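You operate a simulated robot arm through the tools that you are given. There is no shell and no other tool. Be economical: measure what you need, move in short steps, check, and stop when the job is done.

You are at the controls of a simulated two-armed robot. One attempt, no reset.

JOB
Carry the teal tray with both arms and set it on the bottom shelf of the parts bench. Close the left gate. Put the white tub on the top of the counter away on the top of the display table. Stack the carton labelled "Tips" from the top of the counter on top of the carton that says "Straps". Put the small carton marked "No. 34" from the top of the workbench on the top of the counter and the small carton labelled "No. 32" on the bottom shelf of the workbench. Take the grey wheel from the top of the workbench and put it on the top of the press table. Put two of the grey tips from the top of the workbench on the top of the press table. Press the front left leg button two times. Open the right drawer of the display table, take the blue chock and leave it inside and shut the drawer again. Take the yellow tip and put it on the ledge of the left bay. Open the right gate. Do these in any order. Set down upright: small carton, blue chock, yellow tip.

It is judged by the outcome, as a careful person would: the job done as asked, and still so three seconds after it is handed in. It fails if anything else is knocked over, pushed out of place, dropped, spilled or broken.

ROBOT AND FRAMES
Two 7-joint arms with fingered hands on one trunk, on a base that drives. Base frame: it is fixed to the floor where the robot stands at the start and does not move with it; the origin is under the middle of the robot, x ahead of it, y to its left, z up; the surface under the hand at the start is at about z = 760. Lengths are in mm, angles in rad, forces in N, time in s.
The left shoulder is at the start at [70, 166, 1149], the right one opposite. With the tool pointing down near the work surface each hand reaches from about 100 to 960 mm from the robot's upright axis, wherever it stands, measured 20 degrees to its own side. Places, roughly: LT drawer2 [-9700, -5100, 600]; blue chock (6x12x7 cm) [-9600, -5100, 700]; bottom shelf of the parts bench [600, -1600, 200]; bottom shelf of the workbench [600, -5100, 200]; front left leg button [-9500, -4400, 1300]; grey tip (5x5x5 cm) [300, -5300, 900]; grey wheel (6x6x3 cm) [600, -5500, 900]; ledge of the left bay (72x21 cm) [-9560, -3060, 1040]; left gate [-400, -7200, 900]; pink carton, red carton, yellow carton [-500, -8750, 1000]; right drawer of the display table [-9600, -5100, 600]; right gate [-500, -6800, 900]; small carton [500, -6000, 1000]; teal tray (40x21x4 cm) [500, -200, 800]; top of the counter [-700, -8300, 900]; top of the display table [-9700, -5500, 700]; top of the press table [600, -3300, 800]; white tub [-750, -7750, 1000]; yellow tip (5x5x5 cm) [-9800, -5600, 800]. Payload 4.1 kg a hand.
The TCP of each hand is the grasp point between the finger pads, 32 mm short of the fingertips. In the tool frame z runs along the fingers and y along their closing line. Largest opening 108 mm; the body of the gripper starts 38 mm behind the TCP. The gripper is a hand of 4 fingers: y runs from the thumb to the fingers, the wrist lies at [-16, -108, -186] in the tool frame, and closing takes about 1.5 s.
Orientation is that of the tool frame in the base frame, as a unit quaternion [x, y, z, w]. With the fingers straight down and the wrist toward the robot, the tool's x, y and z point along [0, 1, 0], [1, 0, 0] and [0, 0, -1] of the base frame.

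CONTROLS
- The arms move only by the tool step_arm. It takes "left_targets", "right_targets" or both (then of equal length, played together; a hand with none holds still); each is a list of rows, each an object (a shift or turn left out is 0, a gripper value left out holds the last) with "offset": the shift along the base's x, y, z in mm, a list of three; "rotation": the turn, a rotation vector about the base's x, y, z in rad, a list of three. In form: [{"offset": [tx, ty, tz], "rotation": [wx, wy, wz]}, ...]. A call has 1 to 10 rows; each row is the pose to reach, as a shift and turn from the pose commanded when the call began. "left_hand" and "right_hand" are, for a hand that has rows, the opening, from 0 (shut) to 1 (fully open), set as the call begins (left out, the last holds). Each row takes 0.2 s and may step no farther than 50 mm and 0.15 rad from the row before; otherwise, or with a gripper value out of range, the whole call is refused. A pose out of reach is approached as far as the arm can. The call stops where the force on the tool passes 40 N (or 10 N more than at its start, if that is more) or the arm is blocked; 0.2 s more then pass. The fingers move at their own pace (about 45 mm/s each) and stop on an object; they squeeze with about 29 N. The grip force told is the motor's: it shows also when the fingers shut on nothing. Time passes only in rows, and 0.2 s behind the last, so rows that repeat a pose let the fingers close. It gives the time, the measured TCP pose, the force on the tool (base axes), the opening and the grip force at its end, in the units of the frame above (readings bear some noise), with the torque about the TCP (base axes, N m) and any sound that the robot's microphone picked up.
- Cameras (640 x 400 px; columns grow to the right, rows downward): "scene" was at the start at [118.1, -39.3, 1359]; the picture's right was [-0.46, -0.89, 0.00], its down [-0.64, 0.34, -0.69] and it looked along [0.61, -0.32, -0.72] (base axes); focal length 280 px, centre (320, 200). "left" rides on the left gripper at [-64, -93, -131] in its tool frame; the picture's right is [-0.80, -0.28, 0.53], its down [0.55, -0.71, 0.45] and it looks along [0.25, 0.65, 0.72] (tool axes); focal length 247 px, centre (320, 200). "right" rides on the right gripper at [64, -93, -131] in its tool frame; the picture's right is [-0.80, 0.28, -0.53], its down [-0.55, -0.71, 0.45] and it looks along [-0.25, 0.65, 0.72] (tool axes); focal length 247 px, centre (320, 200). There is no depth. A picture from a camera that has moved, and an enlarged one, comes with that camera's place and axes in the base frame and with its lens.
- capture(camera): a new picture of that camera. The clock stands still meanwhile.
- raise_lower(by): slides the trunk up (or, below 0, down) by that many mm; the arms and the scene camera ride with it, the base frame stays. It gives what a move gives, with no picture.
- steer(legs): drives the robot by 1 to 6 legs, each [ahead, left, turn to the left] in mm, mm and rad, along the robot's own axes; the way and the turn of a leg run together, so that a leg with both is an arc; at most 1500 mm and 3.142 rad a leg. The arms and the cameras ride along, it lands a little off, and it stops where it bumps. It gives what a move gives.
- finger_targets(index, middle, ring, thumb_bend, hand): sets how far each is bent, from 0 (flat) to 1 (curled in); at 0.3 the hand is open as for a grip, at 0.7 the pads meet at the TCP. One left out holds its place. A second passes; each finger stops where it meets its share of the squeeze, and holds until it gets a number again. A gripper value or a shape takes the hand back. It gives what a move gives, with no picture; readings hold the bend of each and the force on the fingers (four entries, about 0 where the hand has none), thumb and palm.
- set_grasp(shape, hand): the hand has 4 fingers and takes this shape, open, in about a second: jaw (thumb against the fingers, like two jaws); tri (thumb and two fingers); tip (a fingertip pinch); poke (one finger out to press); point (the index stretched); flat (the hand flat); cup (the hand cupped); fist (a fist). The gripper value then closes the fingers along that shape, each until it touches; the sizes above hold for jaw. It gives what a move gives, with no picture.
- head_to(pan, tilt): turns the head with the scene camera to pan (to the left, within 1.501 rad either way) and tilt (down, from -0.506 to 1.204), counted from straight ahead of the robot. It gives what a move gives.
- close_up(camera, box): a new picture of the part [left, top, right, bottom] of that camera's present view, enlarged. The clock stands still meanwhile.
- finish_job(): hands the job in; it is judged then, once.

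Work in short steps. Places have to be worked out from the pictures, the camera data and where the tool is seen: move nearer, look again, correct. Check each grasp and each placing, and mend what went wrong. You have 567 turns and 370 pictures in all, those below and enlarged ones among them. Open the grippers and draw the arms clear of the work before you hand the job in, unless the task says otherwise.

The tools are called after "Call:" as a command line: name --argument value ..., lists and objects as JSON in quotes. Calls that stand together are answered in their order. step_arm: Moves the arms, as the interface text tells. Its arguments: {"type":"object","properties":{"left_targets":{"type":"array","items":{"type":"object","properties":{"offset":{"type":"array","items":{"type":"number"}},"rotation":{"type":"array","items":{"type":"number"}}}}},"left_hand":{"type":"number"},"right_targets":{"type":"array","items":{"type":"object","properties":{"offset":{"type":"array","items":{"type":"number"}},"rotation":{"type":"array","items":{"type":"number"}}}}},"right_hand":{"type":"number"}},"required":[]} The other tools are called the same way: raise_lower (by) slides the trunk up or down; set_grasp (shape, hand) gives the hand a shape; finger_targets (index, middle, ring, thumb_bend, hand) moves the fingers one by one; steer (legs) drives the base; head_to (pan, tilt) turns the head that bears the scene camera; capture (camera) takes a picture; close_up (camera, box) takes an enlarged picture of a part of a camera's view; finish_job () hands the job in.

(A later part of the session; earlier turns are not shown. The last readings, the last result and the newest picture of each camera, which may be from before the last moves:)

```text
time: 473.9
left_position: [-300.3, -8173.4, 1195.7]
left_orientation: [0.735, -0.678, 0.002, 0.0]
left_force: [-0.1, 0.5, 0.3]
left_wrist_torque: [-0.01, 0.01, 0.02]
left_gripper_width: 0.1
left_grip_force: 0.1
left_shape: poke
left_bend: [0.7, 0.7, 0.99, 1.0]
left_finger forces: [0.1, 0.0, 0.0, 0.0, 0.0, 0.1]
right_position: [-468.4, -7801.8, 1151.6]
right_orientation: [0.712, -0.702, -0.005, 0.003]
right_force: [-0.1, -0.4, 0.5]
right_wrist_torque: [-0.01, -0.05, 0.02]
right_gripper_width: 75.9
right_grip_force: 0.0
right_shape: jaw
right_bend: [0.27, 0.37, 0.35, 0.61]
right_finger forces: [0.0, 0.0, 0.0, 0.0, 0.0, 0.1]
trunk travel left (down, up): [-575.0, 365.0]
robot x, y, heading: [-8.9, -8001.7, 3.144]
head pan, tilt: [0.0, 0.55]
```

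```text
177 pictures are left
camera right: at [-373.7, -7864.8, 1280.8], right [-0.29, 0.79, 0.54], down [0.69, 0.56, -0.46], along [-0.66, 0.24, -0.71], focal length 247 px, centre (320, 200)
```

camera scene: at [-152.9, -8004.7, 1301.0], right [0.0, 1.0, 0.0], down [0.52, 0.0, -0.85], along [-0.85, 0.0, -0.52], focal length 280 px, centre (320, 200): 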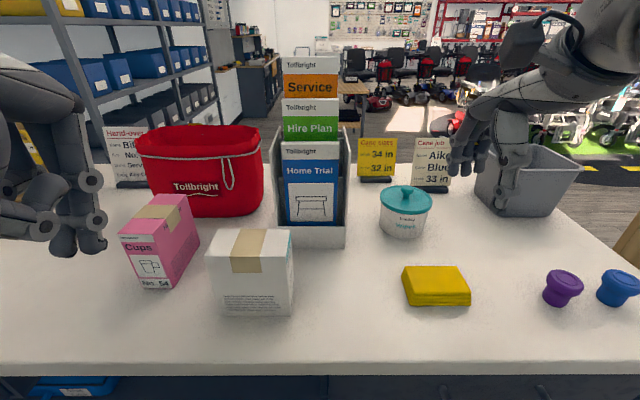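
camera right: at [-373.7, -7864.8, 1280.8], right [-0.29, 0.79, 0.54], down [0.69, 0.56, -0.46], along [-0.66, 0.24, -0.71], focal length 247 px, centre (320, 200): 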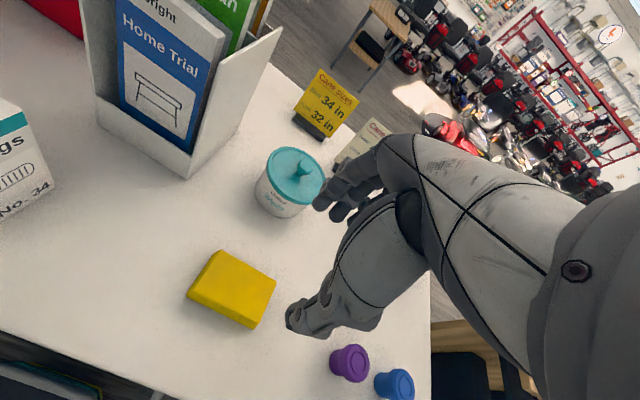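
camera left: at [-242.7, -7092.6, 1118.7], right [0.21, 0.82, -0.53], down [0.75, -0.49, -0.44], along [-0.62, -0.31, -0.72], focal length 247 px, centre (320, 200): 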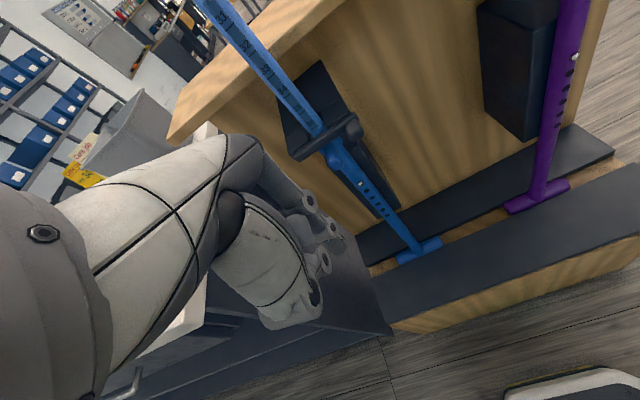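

Knob at ≈[-655,-7819,1012]. I move the right hand above it.

Call:
step_arm --right_targets '[{"offset": [-45, -4, 0]}, {"offset": [-90, -8, 0]}, {"offset": [-135, -12, -10]}, {"offset": [-175, -15, -35]}, {"offset": [-187, -17, -72]}]' --right_hand 0.6

Call:
capture --camera "right"

Call:
close_up --camera "scene" --box '[340, 80, 500, 260]'

```text
time: 475.1
left_position: [-299.2, -8173.0, 1196.4]
left_orientation: [0.735, -0.678, 0.001, 0.0]
left_force: [0.6, -0.5, -1.0]
left_wrist_torque: [0.01, 0.03, 0.0]
left_gripper_width: 0.0
left_grip_force: 0.0
left_shape: poke
left_bend: [0.7, 0.7, 0.99, 1.0]
left_finger forces: [0.1, 0.1, 0.0, 0.1, 0.0, 0.0]
right_position: [-630.4, -7814.2, 1124.0]
right_orientation: [0.712, -0.703, -0.007, 0.004]
right_force: [-0.4, -0.2, -0.2]
right_wrist_torque: [0.05, -0.01, 0.02]
right_gripper_width: 65.1
right_grip_force: 0.1
right_shape: jaw
right_bend: [0.28, 0.41, 0.38, 0.66]
right_finger forces: [0.0, 0.0, 0.0, 0.0, 0.0, 0.1]
right hand out of reach, approached as far as the arm can: row 4, 5
trunk travel left (down, up): [-575.0, 365.0]
robot x, y, heading: [-8.8, -8000.1, 3.141]
head pan, tilt: [0.0, 0.55]
```

```text
176 pictures are left
camera right: at [-536.6, -7878.5, 1253.5], right [-0.28, 0.79, 0.54], down [0.69, 0.56, -0.46], along [-0.66, 0.24, -0.71], focal length 247 px, centre (320, 200)
```

right: 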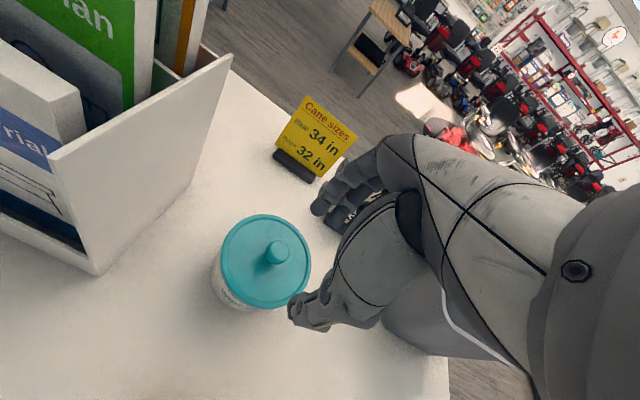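

```text
2.22 times, centred on (420, 170) of scene
camera zoom: at [-150.7, -8005.3, 1301.3], right [0.0, 1.0, 0.0], down [0.52, 0.0, -0.85], along [-0.85, 0.0, -0.52], focal length 623 px, centre (98, 267)
```

zoom: 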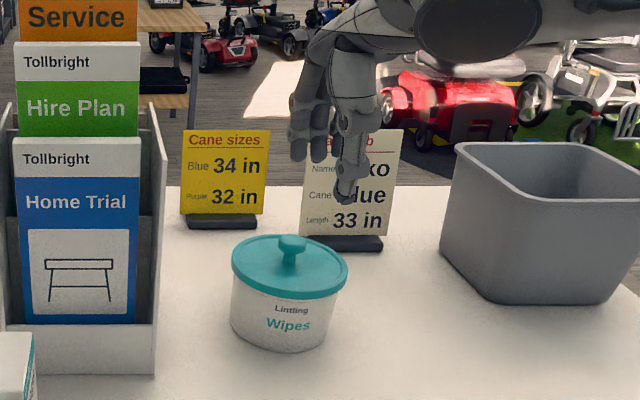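

The right arm is at its limit here. I drive 55 mm closer, centre over the knob, and lower with the trunk.

Call:
steer --legs '[[55, 0, 0]]'

Call:
step_arm --right_targets '[{"offset": [14, -3, 0]}, {"offset": [26, -6, 0]}]'

Call:
raise_lower --by -50

Call:
capture --camera "right"

```text
time: 476.0
left_position: [-355.7, -8172.5, 1196.0]
left_orientation: [0.735, -0.678, 0.002, -0.001]
left_force: [0.1, 0.7, 0.1]
left_wrist_torque: [0.03, -0.01, -0.02]
left_gripper_width: 0.0
left_grip_force: 0.1
left_shape: poke
left_bend: [0.7, 0.7, 0.99, 1.0]
left_finger forces: [0.1, 0.0, 0.1, 0.0, 0.1, 0.0]
right_position: [-687.6, -7814.7, 1121.8]
right_orientation: [0.711, -0.703, -0.005, 0.005]
right_force: [-0.2, -0.1, 0.3]
right_wrist_torque: [0.0, -0.02, 0.0]
right_gripper_width: 65.0
right_grip_force: 0.1
right_shape: jaw
right_bend: [0.28, 0.41, 0.38, 0.66]
right_finger forces: [0.1, 0.1, 0.0, 0.1, 0.0, 0.1]
trunk travel left (down, up): [-575.0, 365.0]
robot x, y, heading: [-72.0, -8003.5, 3.139]
head pan, tilt: [0.0, 0.55]
```

```text
time: 476.6
left_position: [-357.2, -8173.7, 1195.1]
left_orientation: [0.735, -0.678, 0.001, 0.0]
left_force: [0.0, -0.2, -0.1]
left_wrist_torque: [0.01, 0.0, 0.0]
left_gripper_width: 0.0
left_grip_force: 0.1
left_shape: poke
left_bend: [0.7, 0.7, 0.99, 1.0]
left_finger forces: [0.0, 0.0, 0.0, 0.1, 0.1, 0.1]
right_position: [-661.8, -7820.8, 1120.9]
right_orientation: [0.711, -0.703, -0.006, 0.003]
right_force: [0.2, 0.1, -0.2]
right_wrist_torque: [-0.02, 0.0, 0.0]
right_gripper_width: 65.1
right_grip_force: 0.1
right_shape: jaw
right_bend: [0.28, 0.41, 0.38, 0.66]
right_finger forces: [0.1, 0.0, 0.1, 0.1, 0.1, 0.0]
trunk travel left (down, up): [-575.0, 365.0]
robot x, y, heading: [-63.4, -8002.6, 3.132]
head pan, tilt: [0.0, 0.55]
```

```text
time: 477.6
left_position: [-355.8, -8173.3, 1146.3]
left_orientation: [0.735, -0.678, 0.001, 0.0]
left_force: [0.2, -0.8, -0.2]
left_wrist_torque: [0.02, 0.01, -0.01]
left_gripper_width: 0.0
left_grip_force: 0.1
left_shape: poke
left_bend: [0.7, 0.7, 0.99, 1.0]
left_finger forces: [0.0, 0.1, 0.0, 0.0, 0.0, 0.0]
right_position: [-660.8, -7820.9, 1073.1]
right_orientation: [0.712, -0.703, -0.006, 0.004]
right_force: [0.1, -0.9, 0.5]
right_wrist_torque: [-0.01, 0.02, 0.05]
right_gripper_width: 64.9
right_grip_force: 0.0
right_shape: jaw
right_bend: [0.28, 0.41, 0.38, 0.66]
right_finger forces: [0.0, 0.0, 0.0, 0.0, 0.1, 0.0]
trunk travel left (down, up): [-525.0, 415.0]
robot x, y, heading: [-62.7, -8005.6, 3.14]
head pan, tilt: [0.0, 0.55]
```

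```text
174 pictures are left
camera right: at [-566.5, -7883.4, 1202.3], right [-0.29, 0.79, 0.54], down [0.69, 0.56, -0.46], along [-0.66, 0.24, -0.71], focal length 247 px, centre (320, 200)
```

right: 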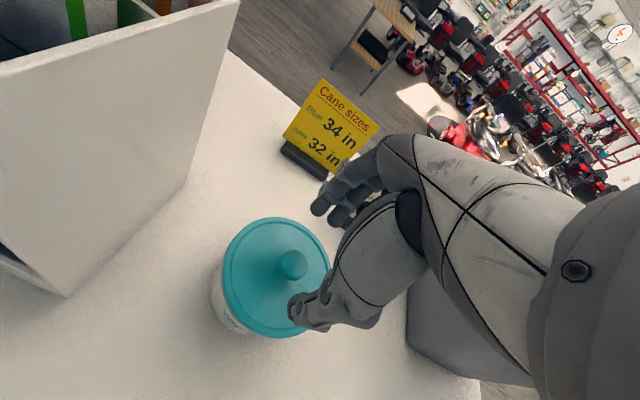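

Centred over the knob. I lower 46 mm and close.

Call:
raise_lower --by -44

Call:
step_arm --right_targets '[{"offset": [0, 0, 0]}, {"offset": [0, 0, 0]}, {"offset": [0, 0, 0]}, {"offset": [0, 0, 0]}, {"offset": [0, 0, 0]}, {"offset": [0, 0, 0]}]' --right_hand 0.0

Call:
capture --camera "right"

```text
time: 478.4
left_position: [-355.5, -8172.6, 1102.1]
left_orientation: [0.735, -0.678, 0.001, 0.0]
left_force: [0.0, -0.3, 0.3]
left_wrist_torque: [0.0, 0.04, 0.0]
left_gripper_width: 0.1
left_grip_force: 0.1
left_shape: poke
left_bend: [0.7, 0.7, 0.99, 1.0]
left_finger forces: [0.0, 0.0, 0.1, 0.0, 0.0, 0.1]
right_position: [-660.1, -7821.0, 1028.9]
right_orientation: [0.711, -0.703, -0.006, 0.005]
right_force: [-1.1, 2.2, 8.6]
right_wrist_torque: [0.04, -0.36, 0.07]
right_gripper_width: 64.5
right_grip_force: 0.0
right_shape: jaw
right_bend: [0.28, 0.41, 0.38, 0.67]
right_finger forces: [0.0, 0.1, 0.0, 0.0, 8.5, 0.0]
trunk travel left (down, up): [-481.0, 459.0]
robot x, y, heading: [-63.2, -8003.9, 3.136]
head pan, tilt: [0.0, 0.55]
```

```text
time: 479.8
left_position: [-356.3, -8173.2, 1101.8]
left_orientation: [0.735, -0.679, 0.001, 0.0]
left_force: [-0.5, -0.1, 0.3]
left_wrist_torque: [0.03, 0.02, 0.0]
left_gripper_width: 0.2
left_grip_force: 0.1
left_shape: poke
left_bend: [0.7, 0.7, 0.99, 1.0]
left_finger forces: [0.1, 0.1, 0.1, 0.0, 0.0, 0.1]
right_position: [-661.1, -7821.6, 1027.2]
right_orientation: [0.712, -0.702, -0.007, 0.005]
right_force: [-5.1, -0.9, 11.4]
right_wrist_torque: [0.06, 0.27, 0.0]
right_gripper_width: 18.3
right_grip_force: 28.6
right_shape: jaw
right_bend: [0.7, 0.7, 0.7, 0.76]
right_finger forces: [32.0, 16.7, 0.0, 0.0, 26.8, 0.0]
trunk travel left (down, up): [-481.0, 459.0]
robot x, y, heading: [-59.8, -8004.9, 3.136]
head pan, tilt: [0.0, 0.55]
```

```text
173 pictures are left
camera right: at [-566.4, -7883.7, 1158.8], right [-0.28, 0.79, 0.54], down [0.69, 0.56, -0.46], along [-0.66, 0.24, -0.71], focal length 247 px, centre (320, 200)
```

right: 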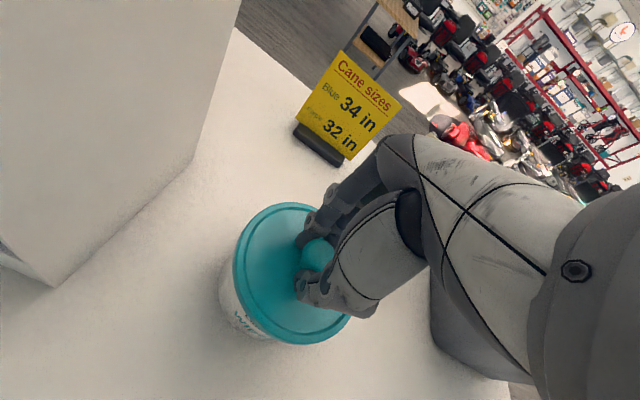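

Knob gripped. I lift 15 mm and check whether the whole tub rises.

Call:
raise_lower --by 18

Call:
close_up --camera "scene" --box '[340, 120, 500, 260]'

Call:
capture --camera "right"

```text
time: 480.5
left_position: [-357.1, -8172.8, 1119.6]
left_orientation: [0.735, -0.678, 0.002, -0.001]
left_force: [0.1, -0.1, 0.8]
left_wrist_torque: [-0.02, -0.01, 0.03]
left_gripper_width: 0.0
left_grip_force: 0.1
left_shape: poke
left_bend: [0.7, 0.7, 0.99, 1.0]
left_finger forces: [0.1, 0.0, 0.0, 0.0, 0.0, 0.0]
right_position: [-660.7, -7820.9, 1045.2]
right_orientation: [0.711, -0.703, -0.005, 0.003]
right_force: [-0.1, -0.2, -0.5]
right_wrist_torque: [-0.03, -0.02, 0.02]
right_gripper_width: 17.8
right_grip_force: 29.4
right_shape: jaw
right_bend: [0.7, 0.7, 0.7, 0.76]
right_finger forces: [22.6, 13.9, 0.1, 0.0, 29.0, 0.0]
trunk travel left (down, up): [-499.0, 441.0]
robot x, y, heading: [-59.9, -8003.0, 3.139]
head pan, tilt: [0.0, 0.55]
heard: snap
```

```text
2.86 times, centred on (420, 190) of scene
camera zoom: at [-207.5, -8004.5, 1225.0], right [0.0, 1.0, 0.0], down [0.52, 0.0, -0.85], along [-0.85, 0.0, -0.52], focal length 801 px, centre (34, 229)
```

zoom: 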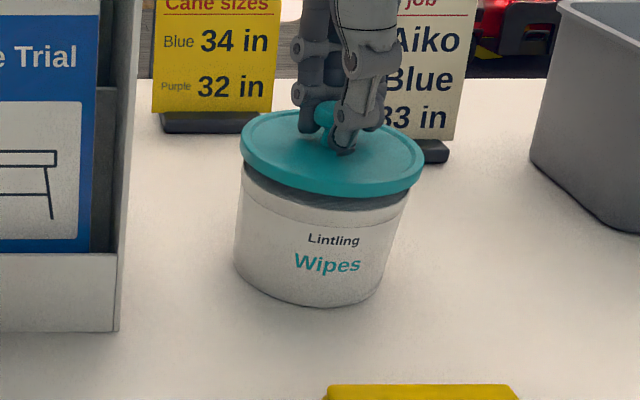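

```text
171 pictures are left
camera right: at [-567.1, -7883.4, 1175.5], right [-0.29, 0.79, 0.54], down [0.69, 0.56, -0.45], along [-0.66, 0.24, -0.71], focal length 247 px, centre (320, 200)
```

right: 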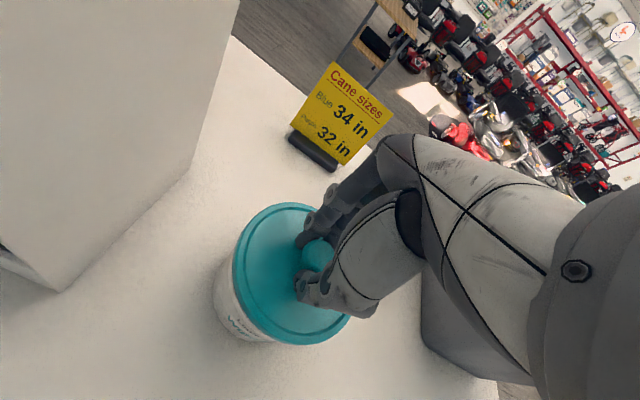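

The lid snapped off — it is a clip-on lid. I put it straight back and press it on.

Call:
raise_lower --by -17

Call:
step_arm --right_targets '[{"offset": [0, 0, -2]}, {"offset": [0, 0, -4]}, {"offset": [0, 0, -6]}, {"offset": [0, 0, -8]}, {"offset": [0, 0, -10]}, {"offset": [0, 0, -12]}]'

Call:
close_up --camera "scene" --box '[340, 120, 500, 260]'

```text
time: 481.1
left_position: [-355.3, -8173.3, 1102.9]
left_orientation: [0.735, -0.678, 0.002, -0.001]
left_force: [-0.3, -1.0, -0.3]
left_wrist_torque: [-0.02, -0.01, 0.01]
left_gripper_width: 0.0
left_grip_force: 0.1
left_shape: poke
left_bend: [0.7, 0.7, 0.99, 1.0]
left_finger forces: [0.0, 0.0, 0.0, 0.0, 0.0, 0.0]
right_position: [-661.1, -7820.6, 1029.4]
right_orientation: [0.711, -0.703, -0.006, 0.004]
right_force: [-0.3, 0.3, -0.4]
right_wrist_torque: [0.05, 0.0, -0.01]
right_gripper_width: 17.9
right_grip_force: 29.3
right_shape: jaw
right_bend: [0.7, 0.7, 0.7, 0.76]
right_finger forces: [22.8, 15.0, 0.0, 0.0, 31.7, 0.0]
trunk travel left (down, up): [-482.0, 458.0]
robot x, y, heading: [-66.0, -8002.7, 3.143]
head pan, tilt: [0.0, 0.55]
```

```text
time: 482.2
left_position: [-354.2, -8172.8, 1102.6]
left_orientation: [0.735, -0.678, 0.001, 0.0]
left_force: [-0.1, 0.2, -0.1]
left_wrist_torque: [-0.04, -0.01, -0.02]
left_gripper_width: 0.0
left_grip_force: 0.1
left_shape: poke
left_bend: [0.7, 0.7, 0.99, 1.0]
left_finger forces: [0.1, 0.0, 0.0, 0.0, 0.1, 0.0]
right_position: [-660.4, -7821.4, 1028.3]
right_orientation: [0.711, -0.703, -0.009, 0.01]
right_force: [5.0, 1.4, 14.2]
right_wrist_torque: [0.02, -0.71, 0.04]
right_gripper_width: 17.9
right_grip_force: 29.1
right_shape: jaw
right_bend: [0.7, 0.7, 0.7, 0.76]
right_finger forces: [18.4, 16.4, 0.0, 0.0, 48.4, 0.0]
trunk travel left (down, up): [-482.0, 458.0]
robot x, y, heading: [-65.0, -8000.8, 3.143]
head pan, tilt: [0.0, 0.55]
stopped in row 5 (right hand): the force on the tool passed its limit at 42 N (the readings are from after the stop); the commanded pose is now the measured one
```

```text
2.86 times, centred on (420, 190) of scene
camera zoom: at [-205.6, -8004.5, 1208.0], right [0.0, 1.0, 0.0], down [0.52, 0.0, -0.85], along [-0.85, 0.0, -0.52], focal length 801 px, centre (34, 229)
```

zoom: 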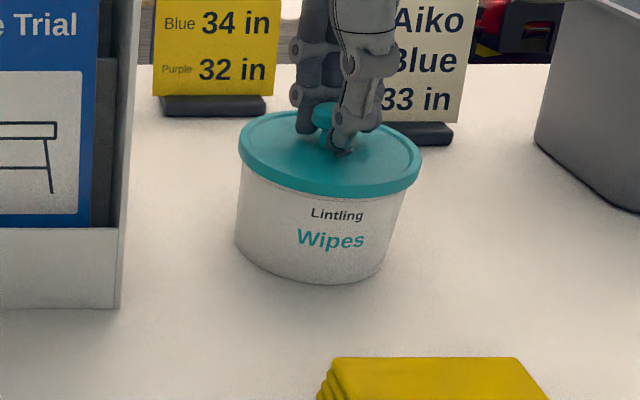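

The lid sits on, but no snap was heard. I press harder in a couple of goes.

Call:
step_arm --right_targets '[{"offset": [0, 0, -8]}, {"offset": [0, 0, -16]}, {"offset": [0, 0, -24]}]'

Call:
step_arm --right_targets '[{"offset": [0, 0, -20]}, {"offset": [0, 0, -30]}]'

```text
time: 482.6
left_position: [-354.2, -8172.9, 1102.6]
left_orientation: [0.734, -0.679, 0.0, -0.001]
left_force: [0.1, 0.0, -0.4]
left_wrist_torque: [0.0, -0.01, 0.01]
left_gripper_width: 0.3
left_grip_force: 0.2
left_shape: poke
left_bend: [0.7, 0.7, 0.99, 1.0]
left_finger forces: [0.0, 0.0, 0.0, 0.1, 0.0, 0.0]
right_position: [-662.1, -7821.4, 1027.4]
right_orientation: [0.712, -0.702, -0.013, 0.017]
right_force: [8.4, 1.5, 20.1]
right_wrist_torque: [0.04, -1.05, 0.08]
right_gripper_width: 18.2
right_grip_force: 28.7
right_shape: jaw
right_bend: [0.7, 0.7, 0.7, 0.77]
right_finger forces: [14.7, 15.8, 0.1, 0.0, 59.2, 0.1]
trunk travel left (down, up): [-482.0, 458.0]
robot x, y, heading: [-60.6, -8002.7, 3.14]
head pan, tilt: [0.0, 0.55]
stopped in row 1 (right hand): the force on the tool passed its limit at 46 N (the readings are from after the stop); the commanded pose is now the measured one
```

```text
time: 482.9
left_position: [-354.5, -8172.4, 1103.3]
left_orientation: [0.734, -0.679, 0.001, -0.001]
left_force: [-0.2, 0.5, 0.3]
left_wrist_torque: [0.0, -0.05, 0.0]
left_gripper_width: 0.0
left_grip_force: 0.1
left_shape: poke
left_bend: [0.7, 0.7, 0.99, 1.0]
left_finger forces: [0.0, 0.0, 0.0, 0.0, 0.0, 0.0]
right_position: [-663.2, -7821.9, 1028.3]
right_orientation: [0.712, -0.702, -0.016, 0.021]
right_force: [7.0, 0.5, 18.2]
right_wrist_torque: [-0.06, -1.15, 0.04]
right_gripper_width: 18.2
right_grip_force: 29.2
right_shape: jaw
right_bend: [0.7, 0.7, 0.7, 0.77]
right_finger forces: [15.7, 15.6, 0.1, 0.1, 61.8, 0.0]
trunk travel left (down, up): [-482.0, 458.0]
robot x, y, heading: [-63.2, -8001.5, 3.139]
head pan, tilt: [0.0, 0.55]
stopped in row 1 (right hand): the force on the tool passed its limit at 50 N (the readings are from after the stop); the commanded pose is now the measured one
```

I release the knob and look at how the lid sits.

Call:
step_arm --right_targets '[{"offset": [0, 0, 1]}, {"offset": [0, 0, 2]}, {"offset": [0, 0, 2]}, {"offset": [0, 0, 2]}, {"offset": [0, 0, 2]}]' --right_hand 0.6

Call:
raise_lower --by 80

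Call:
close_up --camera "scene" --box '[340, 140, 500, 280]'

Call:
close_up --camera "right" --box '[180, 180, 360, 360]'

```text
time: 484.1
left_position: [-354.9, -8172.5, 1103.0]
left_orientation: [0.734, -0.679, 0.001, -0.001]
left_force: [0.1, 0.0, 0.9]
left_wrist_torque: [-0.03, -0.01, 0.0]
left_gripper_width: 0.0
left_grip_force: 0.1
left_shape: poke
left_bend: [0.7, 0.7, 0.99, 1.0]
left_finger forces: [0.1, 0.0, 0.1, 0.1, 0.0, 0.0]
right_position: [-664.3, -7821.0, 1029.5]
right_orientation: [0.711, -0.702, -0.016, 0.02]
right_force: [-3.9, -0.3, 17.9]
right_wrist_torque: [-0.02, -0.47, -0.04]
right_gripper_width: 59.6
right_grip_force: 0.1
right_shape: jaw
right_bend: [0.28, 0.41, 0.38, 0.73]
right_finger forces: [0.1, 0.1, 0.0, 0.0, 17.4, 0.1]
trunk travel left (down, up): [-482.0, 458.0]
robot x, y, heading: [-63.0, -8005.0, 3.141]
head pan, tilt: [0.0, 0.55]
```

```text
time: 485.2
left_position: [-357.3, -8171.7, 1182.4]
left_orientation: [0.735, -0.678, 0.002, -0.001]
left_force: [0.1, 0.3, -0.6]
left_wrist_torque: [-0.01, 0.01, 0.0]
left_gripper_width: 0.1
left_grip_force: 0.0
left_shape: poke
left_bend: [0.7, 0.7, 0.99, 1.0]
left_finger forces: [0.0, 0.0, 0.1, 0.1, 0.0, 0.0]
right_position: [-665.2, -7821.4, 1106.7]
right_orientation: [0.711, -0.703, -0.016, 0.018]
right_force: [-0.5, -0.6, 0.1]
right_wrist_torque: [-0.02, 0.01, -0.02]
right_gripper_width: 64.5
right_grip_force: 0.1
right_shape: jaw
right_bend: [0.28, 0.41, 0.38, 0.67]
right_finger forces: [0.0, 0.0, 0.0, 0.0, 0.0, 0.0]
trunk travel left (down, up): [-562.0, 378.0]
robot x, y, heading: [-64.8, -8001.1, 3.134]
head pan, tilt: [0.0, 0.55]
heard: snap
```

```text
2.86 times, centred on (420, 210) of scene
camera zoom: at [-207.5, -8004.2, 1288.0], right [0.0, 1.0, 0.0], down [0.52, 0.0, -0.85], along [-0.85, 0.0, -0.52], focal length 801 px, centre (34, 171)
```

zoom: 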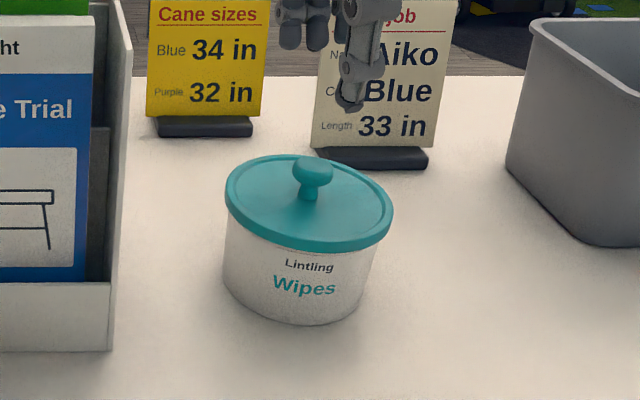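

```text
2.22 times, centred on (270, 270) of right
camera zoom: at [-567.0, -7882.6, 1234.3], right [-0.27, 0.8, 0.54], down [0.68, 0.55, -0.48], along [-0.69, 0.24, -0.69], focal length 549 px, centre (431, 44)
```

zoom: 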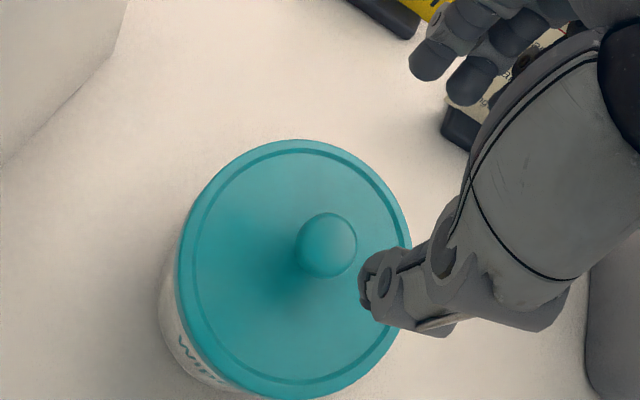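

The second snap means the lid clipped back on; it looks seated. I'll grip the body under the lid instead: the fingers can open wider than the jaw width using finger targets. I centre over the tub and spread the fingers.

Call:
step_arm --right_targets '[{"offset": [5, 1, 0], "rotation": [0.002, -0.024, 0]}, {"offset": [9, 2, 0], "rotation": [0.003, -0.048, 0]}]'

Call:
finger_targets --hand "right" --index 0.12 --middle 0.12 --ring 0.12 --thumb_bend 0.12

Call:
capture --camera "right"

Call:
capture --camera "scene"

```text
time: 485.8
left_position: [-355.7, -8172.4, 1183.0]
left_orientation: [0.734, -0.679, 0.002, 0.0]
left_force: [-0.9, -0.3, 0.1]
left_wrist_torque: [0.04, 0.0, 0.01]
left_gripper_width: 0.1
left_grip_force: 0.1
left_shape: poke
left_bend: [0.7, 0.7, 0.99, 1.0]
left_finger forces: [0.0, 0.1, 0.0, 0.0, 0.0, 0.0]
right_position: [-655.9, -7820.0, 1107.7]
right_orientation: [0.711, -0.703, 0.001, 0.001]
right_force: [0.6, 0.3, 0.4]
right_wrist_torque: [0.05, -0.01, 0.01]
right_gripper_width: 64.5
right_grip_force: 0.1
right_shape: jaw
right_bend: [0.28, 0.41, 0.38, 0.67]
right_finger forces: [0.0, 0.0, 0.0, 0.1, 0.0, 0.0]
trunk travel left (down, up): [-562.0, 378.0]
robot x, y, heading: [-61.7, -8002.6, 3.134]
head pan, tilt: [0.0, 0.55]
```

```text
time: 486.8
left_position: [-356.1, -8171.3, 1183.0]
left_orientation: [0.734, -0.679, 0.002, -0.001]
left_force: [-0.2, 0.5, -1.0]
left_wrist_torque: [0.01, 0.02, 0.0]
left_gripper_width: 0.1
left_grip_force: 0.1
left_shape: poke
left_bend: [0.7, 0.7, 0.99, 1.0]
left_finger forces: [0.0, 0.0, 0.1, 0.0, 0.0, 0.0]
right_position: [-656.7, -7818.8, 1106.6]
right_orientation: [0.712, -0.703, 0.001, 0.001]
right_force: [0.2, 0.4, -0.6]
right_wrist_torque: [-0.05, -0.01, 0.02]
right_gripper_width: 151.2
right_grip_force: 0.1
right_shape: fingers
right_bend: [0.12, 0.12, 0.12, 0.12]
right_finger forces: [0.1, 0.0, 0.1, 0.0, 0.1, 0.0]
trunk travel left (down, up): [-562.0, 378.0]
robot x, y, heading: [-65.4, -8002.1, 3.137]
head pan, tilt: [0.0, 0.55]
```

```text
167 pictures are left
camera right: at [-563.9, -7881.1, 1238.8], right [-0.29, 0.8, 0.53], down [0.7, 0.56, -0.45], along [-0.65, 0.24, -0.72], focal length 247 px, centre (320, 200)
```

right: 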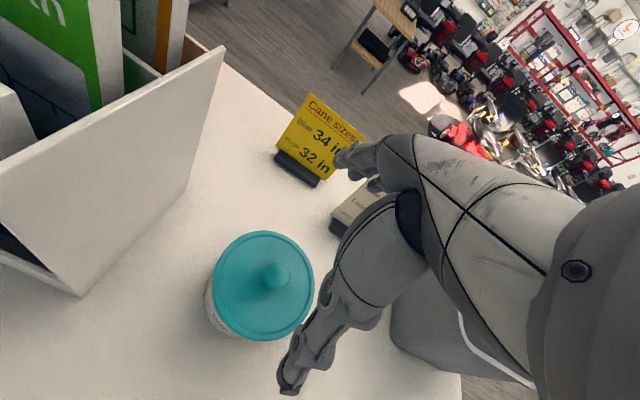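

```text
166 pictures are left
camera scene: at [-207.3, -8004.1, 1288.0], right [0.0, 1.0, 0.0], down [0.52, 0.0, -0.85], along [-0.85, 0.0, -0.52], focal length 280 px, centre (320, 200)
```

scene: 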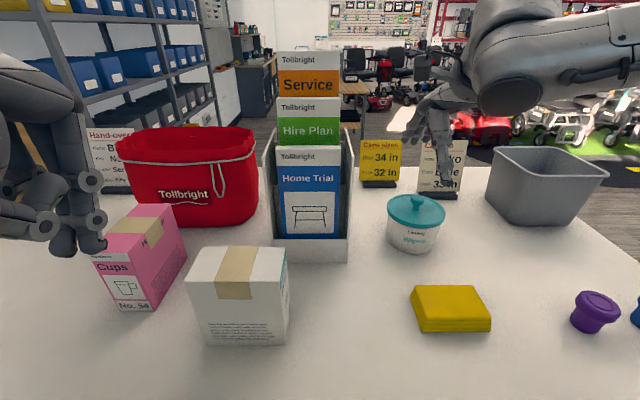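

Opening is now 151 mm. I lower over the tub in two steps.

Call:
raise_lower --by -95

Call:
capture --camera "right"

Call:
close_up --camera "scene" --box '[340, 80, 500, 240]'

```text
time: 488.1
left_position: [-355.8, -8171.4, 1088.3]
left_orientation: [0.734, -0.679, 0.001, 0.0]
left_force: [0.2, 0.3, 0.7]
left_wrist_torque: [0.0, 0.02, -0.02]
left_gripper_width: 0.1
left_grip_force: 0.1
left_shape: poke
left_bend: [0.7, 0.7, 0.99, 1.0]
left_finger forces: [0.0, 0.0, 0.0, 0.1, 0.0, 0.0]
right_position: [-657.0, -7819.0, 1012.9]
right_orientation: [0.712, -0.703, 0.001, 0.001]
right_force: [-0.5, -0.3, -1.0]
right_wrist_torque: [0.02, 0.05, -0.01]
right_gripper_width: 150.8
right_grip_force: 0.0
right_shape: fingers
right_bend: [0.12, 0.12, 0.12, 0.12]
right_finger forces: [0.0, 0.0, 0.1, 0.0, 0.0, 0.1]
trunk travel left (down, up): [-467.0, 473.0]
robot x, y, heading: [-63.1, -8003.7, 3.138]
head pan, tilt: [0.0, 0.55]
```

```text
165 pictures are left
camera right: at [-563.6, -7881.1, 1144.0], right [-0.29, 0.8, 0.53], down [0.7, 0.56, -0.45], along [-0.65, 0.24, -0.72], focal length 247 px, centre (320, 200)
```

right: 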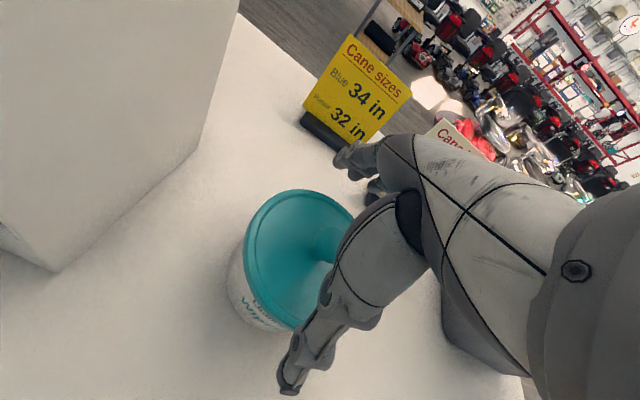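

```text
2.50 times, centred on (420, 160) of scene
camera zoom: at [-207.1, -8004.1, 1193.1], right [0.0, 1.0, 0.0], down [0.52, 0.0, -0.85], along [-0.85, 0.0, -0.52], focal length 701 px, centre (70, 300)
```

zoom: 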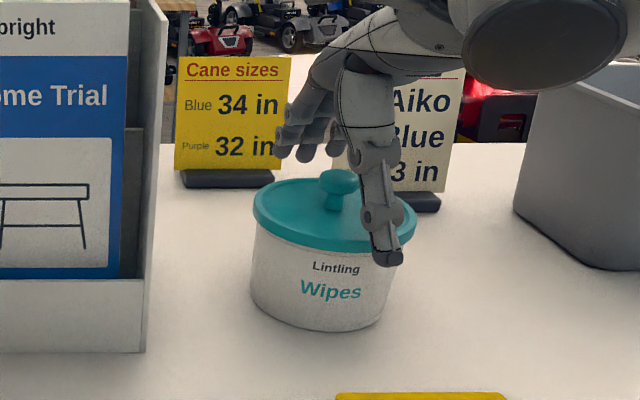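

I correct a few mm and lower 20 more, then close around the body.

Call:
step_arm --right_targets '[{"offset": [4, -6, 0]}, {"offset": [4, -6, 0]}]'

Call:
raise_lower --by -20

Call:
finger_targets --hand "right" --index 0.7 --middle 0.7 --ring 0.7 --thumb_bend 0.7

Call:
close_up --camera "scene" --box '[340, 80, 500, 240]'

Call:
capture --camera "right"

```text
time: 488.7
left_position: [-356.6, -8171.4, 1089.2]
left_orientation: [0.735, -0.678, 0.002, 0.0]
left_force: [0.4, 0.6, 0.8]
left_wrist_torque: [0.02, 0.04, 0.02]
left_gripper_width: 0.2
left_grip_force: 0.0
left_shape: poke
left_bend: [0.7, 0.7, 0.99, 1.0]
left_finger forces: [0.1, 0.0, 0.0, 0.0, 0.0, 0.0]
right_position: [-652.6, -7825.7, 1012.7]
right_orientation: [0.712, -0.703, 0.001, 0.002]
right_force: [0.2, -0.3, 0.2]
right_wrist_torque: [0.0, 0.01, 0.01]
right_gripper_width: 151.2
right_grip_force: 0.0
right_shape: fingers
right_bend: [0.12, 0.12, 0.12, 0.12]
right_finger forces: [0.0, 0.0, 0.1, 0.1, 0.0, 0.0]
trunk travel left (down, up): [-467.0, 473.0]
robot x, y, heading: [-65.2, -8005.7, 3.139]
head pan, tilt: [0.0, 0.55]
```

```text
time: 489.4
left_position: [-356.0, -8172.6, 1068.8]
left_orientation: [0.734, -0.679, 0.002, 0.0]
left_force: [-0.6, -0.1, 0.3]
left_wrist_torque: [-0.03, 0.02, 0.02]
left_gripper_width: 0.0
left_grip_force: 0.1
left_shape: poke
left_bend: [0.7, 0.7, 0.99, 1.0]
left_finger forces: [0.0, 0.0, 0.0, 0.0, 0.1, 0.0]
right_position: [-651.4, -7824.6, 992.7]
right_orientation: [0.712, -0.702, 0.001, 0.002]
right_force: [0.0, 0.5, -0.4]
right_wrist_torque: [-0.01, 0.02, 0.02]
right_gripper_width: 151.0
right_grip_force: 0.0
right_shape: fingers
right_bend: [0.12, 0.12, 0.12, 0.12]
right_finger forces: [0.0, 0.1, 0.0, 0.0, 0.1, 0.0]
trunk travel left (down, up): [-447.0, 493.0]
robot x, y, heading: [-65.2, -8004.0, 3.139]
head pan, tilt: [0.0, 0.55]
```

```text
time: 490.4
left_position: [-354.8, -8172.2, 1068.1]
left_orientation: [0.735, -0.679, 0.001, -0.001]
left_force: [-0.4, -0.1, 0.0]
left_wrist_torque: [-0.01, -0.01, -0.02]
left_gripper_width: 0.0
left_grip_force: 0.1
left_shape: poke
left_bend: [0.7, 0.7, 0.99, 1.0]
left_finger forces: [0.0, 0.1, 0.1, 0.0, 0.0, 0.0]
right_position: [-652.0, -7824.6, 994.5]
right_orientation: [0.711, -0.703, 0.0, 0.003]
right_force: [-5.5, 1.3, 20.0]
right_wrist_torque: [0.12, -0.03, -0.12]
right_gripper_width: 112.6
right_grip_force: 36.4
right_shape: fingers
right_bend: [0.25, 0.38, 0.37, 0.4]
right_finger forces: [13.9, 10.0, 12.3, 0.1, 36.8, 0.0]
trunk travel left (down, up): [-447.0, 493.0]
robot x, y, heading: [-61.1, -8003.8, 3.139]
head pan, tilt: [0.0, 0.55]
```

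```text
2.50 times, centred on (420, 160) of scene
camera zoom: at [-206.3, -8004.5, 1173.3], right [0.0, 1.0, 0.0], down [0.52, 0.0, -0.85], along [-0.85, 0.0, -0.52], focal length 701 px, centre (70, 300)
```

zoom: 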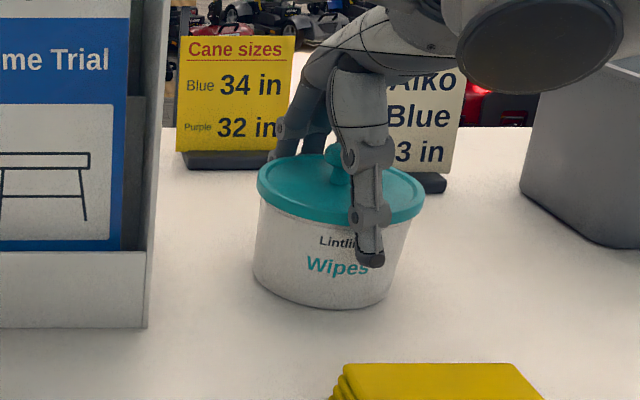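

```text
162 pictures are left
camera right: at [-559.2, -7887.7, 1125.4], right [-0.29, 0.8, 0.53], down [0.7, 0.56, -0.45], along [-0.66, 0.24, -0.72], focal length 247 px, centre (320, 200)
```

right: 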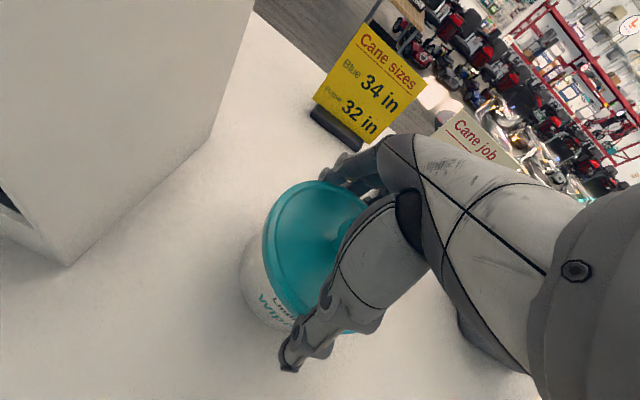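

Gripped around the body and lid edge. I lift 12 mm and check.

Call:
raise_lower --by 12

Call:
close_up --camera "scene" --box '[340, 80, 500, 240]'

```text
time: 491.0
left_position: [-355.5, -8171.9, 1079.9]
left_orientation: [0.734, -0.68, 0.001, -0.001]
left_force: [0.5, 0.0, 0.5]
left_wrist_torque: [0.0, -0.01, -0.02]
left_gripper_width: 0.0
left_grip_force: 0.2
left_shape: poke
left_bend: [0.7, 0.7, 0.99, 1.0]
left_finger forces: [0.0, 0.0, 0.1, 0.0, 0.0, 0.0]
right_position: [-652.5, -7825.5, 1003.1]
right_orientation: [0.712, -0.702, 0.001, -0.001]
right_force: [0.2, 0.2, -3.6]
right_wrist_torque: [-0.02, 0.01, -0.01]
right_gripper_width: 111.9
right_grip_force: 33.9
right_shape: fingers
right_bend: [0.25, 0.39, 0.37, 0.41]
right_finger forces: [12.5, 9.6, 11.2, 0.1, 34.4, 0.0]
trunk travel left (down, up): [-459.0, 481.0]
robot x, y, heading: [-60.5, -8000.2, 3.138]
head pan, tilt: [0.0, 0.55]
heard: snap
```

```text
2.50 times, centred on (420, 160) of scene
camera zoom: at [-207.5, -8004.2, 1184.8], right [0.0, 1.0, 0.0], down [0.52, 0.0, -0.85], along [-0.85, 0.0, -0.52], focal length 701 px, centre (70, 300)
```

zoom: 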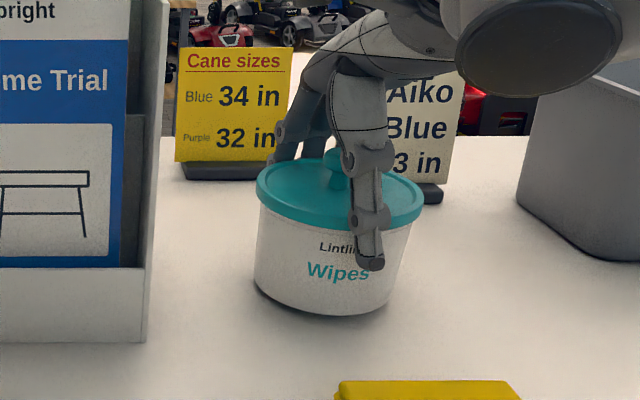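

The whole tub is up (3.6 N), grip steady. I lift further and check again.

Call:
raise_lower --by 100

Call:
close_up --camera "scene" --box '[340, 80, 500, 240]'

```text
time: 492.3
left_position: [-356.6, -8171.6, 1180.0]
left_orientation: [0.734, -0.679, 0.002, -0.001]
left_force: [1.2, 0.0, -0.8]
left_wrist_torque: [-0.01, -0.01, -0.01]
left_gripper_width: 0.0
left_grip_force: 0.1
left_shape: poke
left_bend: [0.7, 0.7, 0.99, 1.0]
left_finger forces: [0.0, 0.0, 0.1, 0.1, 0.0, 0.1]
right_position: [-653.5, -7825.3, 1104.3]
right_orientation: [0.711, -0.703, 0.0, 0.0]
right_force: [0.5, 0.6, -3.9]
right_wrist_torque: [-0.04, -0.01, -0.02]
right_gripper_width: 111.7
right_grip_force: 33.6
right_shape: fingers
right_bend: [0.25, 0.39, 0.37, 0.41]
right_finger forces: [12.6, 9.6, 11.2, 0.1, 34.5, 0.1]
trunk travel left (down, up): [-559.0, 381.0]
robot x, y, heading: [-62.8, -8000.4, 3.145]
head pan, tilt: [0.0, 0.55]
```

```text
2.50 times, centred on (420, 160) of scene
camera zoom: at [-208.1, -8004.0, 1284.9], right [0.0, 1.0, 0.0], down [0.52, 0.0, -0.85], along [-0.85, 0.0, -0.52], focal length 701 px, centre (70, 300)
```

zoom: 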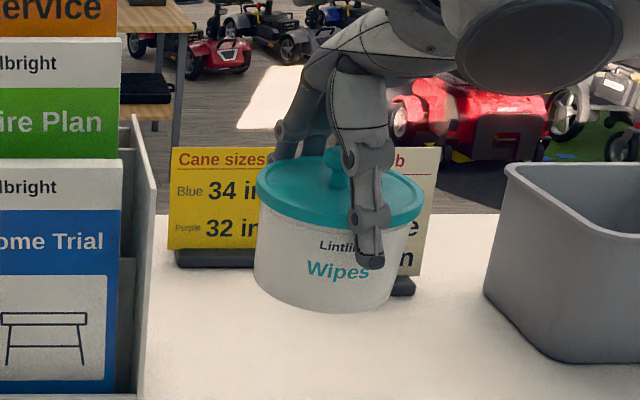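

Secure. I back away from the counter and leave through the gap, then look west.

Call:
steer --legs '[[-360, 0, 0], [0, -800, 0], [0, -770, 0], [700, 0, 0]]'

Call:
head_to --pan 0 --tilt 0.3

Call:
capture --camera "scene"

```text
time: 504.8
left_position: [-472.7, -6612.6, 1185.7]
left_orientation: [0.758, -0.652, -0.007, 0.004]
left_force: [0.0, -0.1, -0.6]
left_wrist_torque: [-0.01, -0.03, -0.03]
left_gripper_width: 0.1
left_grip_force: 0.1
left_shape: poke
left_bend: [0.7, 0.7, 0.99, 1.0]
left_finger forces: [0.0, 0.1, 0.0, 0.1, 0.0, 0.0]
right_position: [-793.4, -6285.3, 1109.1]
right_orientation: [0.734, -0.679, -0.001, 0.003]
right_force: [-0.2, -0.6, -5.2]
right_wrist_torque: [-0.05, -0.03, 0.0]
right_gripper_width: 111.7
right_grip_force: 33.2
right_shape: fingers
right_bend: [0.25, 0.39, 0.38, 0.41]
right_finger forces: [12.2, 9.7, 11.3, 0.0, 33.9, 0.1]
trunk travel left (down, up): [-559.0, 381.0]
robot x, y, heading: [-203.6, -6423.4, -3.082]
head pan, tilt: [0.0, 0.55]
heard: snap
stopped in leg 4: the robot was blocked; the commanded pose is now the measured one
```

```text
time: 505.6
left_position: [-472.6, -6612.8, 1184.6]
left_orientation: [0.756, -0.654, -0.007, 0.004]
left_force: [-0.5, -0.1, 0.7]
left_wrist_torque: [0.01, -0.01, -0.02]
left_gripper_width: 0.0
left_grip_force: 0.1
left_shape: poke
left_bend: [0.7, 0.7, 0.99, 1.0]
left_finger forces: [0.0, 0.1, 0.1, 0.0, 0.1, 0.1]
right_position: [-792.5, -6285.3, 1110.9]
right_orientation: [0.733, -0.68, -0.003, 0.005]
right_force: [0.1, 0.4, -4.4]
right_wrist_torque: [-0.05, 0.03, -0.03]
right_gripper_width: 111.7
right_grip_force: 33.5
right_shape: fingers
right_bend: [0.25, 0.39, 0.38, 0.41]
right_finger forces: [12.2, 9.7, 11.2, 0.0, 34.0, 0.0]
trunk travel left (down, up): [-559.0, 381.0]
robot x, y, heading: [-203.4, -6421.7, -3.081]
head pan, tilt: [0.0, 0.3]
```

```text
159 pictures are left
camera scene: at [-338.2, -6435.3, 1309.4], right [-0.06, 1.0, 0.0], down [0.29, 0.02, -0.96], along [-0.96, -0.06, -0.29], focal length 280 px, centre (320, 200)
```

scene: 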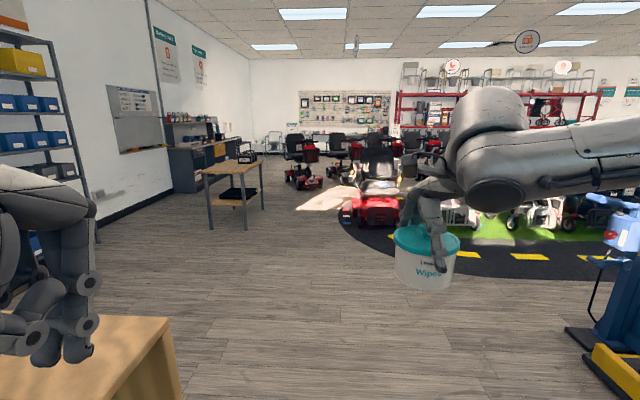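

Blocked on my left — probably the left elbow near the purple cane. I move right, away from the rack, and look back at it.

Call:
steer --legs '[[0, -250, 0]]'

Call:
head_to --pan 1.2 --tilt 0.4

Call:
capture --camera "scene"

```text
time: 506.2
left_position: [-474.3, -6613.5, 1184.2]
left_orientation: [0.758, -0.652, -0.008, 0.004]
left_force: [-0.2, 0.6, -0.9]
left_wrist_torque: [0.02, -0.03, -0.01]
left_gripper_width: 0.1
left_grip_force: 0.1
left_shape: poke
left_bend: [0.7, 0.7, 0.99, 1.0]
left_finger forces: [0.0, 0.1, 0.1, 0.0, 0.0, 0.0]
right_position: [-795.9, -6285.0, 1107.1]
right_orientation: [0.735, -0.678, 0.001, 0.002]
right_force: [0.0, 0.6, -4.5]
right_wrist_torque: [0.0, -0.01, -0.01]
right_gripper_width: 111.7
right_grip_force: 33.3
right_shape: fingers
right_bend: [0.25, 0.39, 0.38, 0.41]
right_finger forces: [12.1, 9.6, 11.2, 0.0, 33.7, 0.0]
trunk travel left (down, up): [-559.0, 381.0]
robot x, y, heading: [-199.3, -6424.1, -3.078]
head pan, tilt: [0.0, 0.3]
stopped in leg 1: the robot was blocked; the commanded pose is now the measured one
```

```text
time: 507.6
left_position: [-475.9, -6613.5, 1184.9]
left_orientation: [0.757, -0.654, -0.007, 0.002]
left_force: [-0.5, 0.3, 0.6]
left_wrist_torque: [0.01, 0.01, 0.02]
left_gripper_width: 0.0
left_grip_force: 0.0
left_shape: poke
left_bend: [0.7, 0.7, 0.99, 1.0]
left_finger forces: [0.0, 0.1, 0.0, 0.0, 0.0, 0.0]
right_position: [-793.8, -6285.9, 1107.5]
right_orientation: [0.733, -0.68, -0.002, 0.004]
right_force: [-0.5, 0.5, -4.8]
right_wrist_torque: [-0.01, 0.03, 0.01]
right_gripper_width: 111.5
right_grip_force: 33.6
right_shape: fingers
right_bend: [0.25, 0.39, 0.38, 0.41]
right_finger forces: [12.1, 9.7, 11.2, 0.0, 33.8, 0.1]
trunk travel left (down, up): [-559.0, 381.0]
robot x, y, heading: [-205.7, -6422.6, -3.079]
head pan, tilt: [1.201, 0.4]
```

```text
158 pictures are left
camera scene: at [-276.2, -6517.8, 1299.2], right [-0.95, 0.3, 0.01], down [0.11, 0.37, -0.92], along [-0.28, -0.88, -0.39], focal length 280 px, centre (320, 200)
```

scene: 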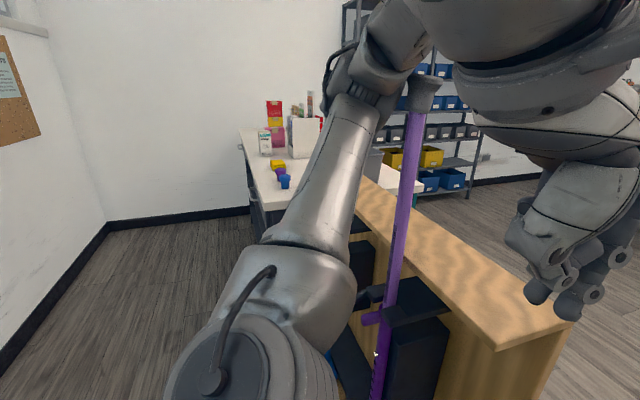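

The left arm's elbow has straddled the purple cane's top. I raise the trunk so the arm lifts clear above the cane.

Call:
raise_lower --by 200

Call:
capture --camera "scene"

```text
time: 509.8
left_position: [-483.8, -6611.5, 1381.9]
left_orientation: [0.757, -0.653, -0.003, 0.0]
left_force: [-0.7, 0.1, -0.2]
left_wrist_torque: [-0.03, -0.01, 0.0]
left_gripper_width: 0.1
left_grip_force: 0.1
left_shape: poke
left_bend: [0.7, 0.7, 0.99, 1.0]
left_finger forces: [0.0, 0.0, 0.0, 0.0, 0.0, 0.1]
right_position: [-802.6, -6284.0, 1303.2]
right_orientation: [0.734, -0.679, 0.002, 0.0]
right_force: [-0.1, -0.9, -4.2]
right_wrist_torque: [-0.08, -0.01, 0.0]
right_gripper_width: 111.4
right_grip_force: 32.6
right_shape: fingers
right_bend: [0.25, 0.39, 0.38, 0.41]
right_finger forces: [12.0, 9.7, 11.1, 0.0, 33.5, 0.0]
trunk travel left (down, up): [-759.0, 181.0]
robot x, y, heading: [-205.5, -6425.8, -3.078]
head pan, tilt: [1.201, 0.4]
```

```text
157 pictures are left
camera scene: at [-285.8, -6516.2, 1498.7], right [-0.95, 0.3, 0.0], down [0.12, 0.37, -0.92], along [-0.28, -0.88, -0.39], focal length 280 px, centre (320, 200)
```

scene: 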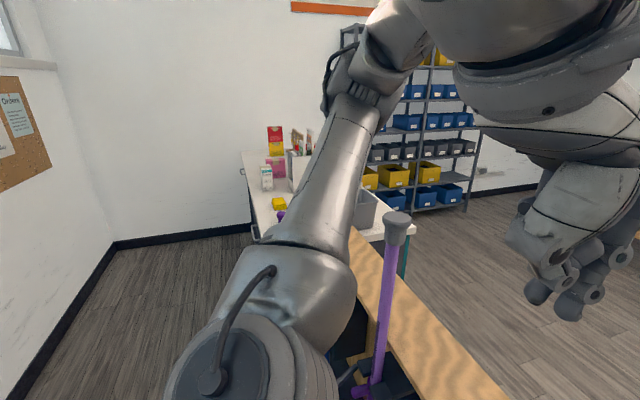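

Free: the cane stands in its notch below my arm. I raise a little more and move right, away.

Call:
raise_lower --by 80

Call:
steer --legs '[[0, -230, 0]]'

Call:
capture --camera "scene"

```text
time: 511.0
left_position: [-484.3, -6611.7, 1461.4]
left_orientation: [0.757, -0.654, -0.002, 0.001]
left_force: [0.8, -0.5, -0.4]
left_wrist_torque: [0.01, -0.03, -0.01]
left_gripper_width: 0.0
left_grip_force: 0.0
left_shape: poke
left_bend: [0.7, 0.7, 0.99, 1.0]
left_finger forces: [0.0, 0.0, 0.0, 0.1, 0.1, 0.1]
right_position: [-802.9, -6283.8, 1383.6]
right_orientation: [0.734, -0.679, 0.002, 0.001]
right_force: [0.4, -0.1, -4.7]
right_wrist_torque: [-0.03, 0.02, -0.01]
right_gripper_width: 111.6
right_grip_force: 33.6
right_shape: fingers
right_bend: [0.25, 0.39, 0.38, 0.41]
right_finger forces: [12.0, 9.5, 11.1, 0.0, 33.6, 0.1]
trunk travel left (down, up): [-839.0, 101.0]
robot x, y, heading: [-205.5, -6422.6, -3.081]
head pan, tilt: [1.201, 0.4]
```

```text
time: 512.7
left_position: [-498.0, -6386.0, 1461.7]
left_orientation: [0.757, -0.654, -0.005, -0.001]
left_force: [-0.1, -0.9, 0.2]
left_wrist_torque: [0.0, 0.0, -0.01]
left_gripper_width: 0.2
left_grip_force: 0.1
left_shape: poke
left_bend: [0.7, 0.7, 0.99, 1.0]
left_finger forces: [0.0, 0.0, 0.1, 0.0, 0.0, 0.0]
right_position: [-816.2, -6059.0, 1383.8]
right_orientation: [0.734, -0.679, 0.001, -0.001]
right_force: [-0.5, -0.4, -4.1]
right_wrist_torque: [-0.02, 0.02, -0.01]
right_gripper_width: 111.6
right_grip_force: 33.2
right_shape: fingers
right_bend: [0.25, 0.39, 0.38, 0.41]
right_finger forces: [12.0, 9.7, 11.0, 0.1, 33.6, 0.0]
trunk travel left (down, up): [-839.0, 101.0]
robot x, y, heading: [-220.1, -6196.4, -3.081]
head pan, tilt: [1.201, 0.4]
```

```text
156 pictures are left
camera scene: at [-299.8, -6290.8, 1578.5], right [-0.95, 0.3, 0.0], down [0.12, 0.37, -0.92], along [-0.28, -0.88, -0.39], focal length 280 px, centre (320, 200)
```

scene: 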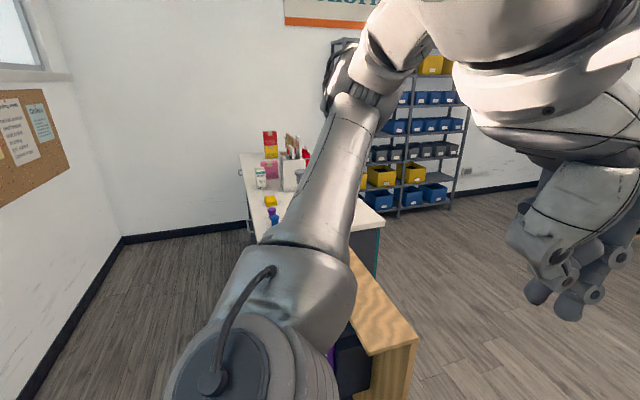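

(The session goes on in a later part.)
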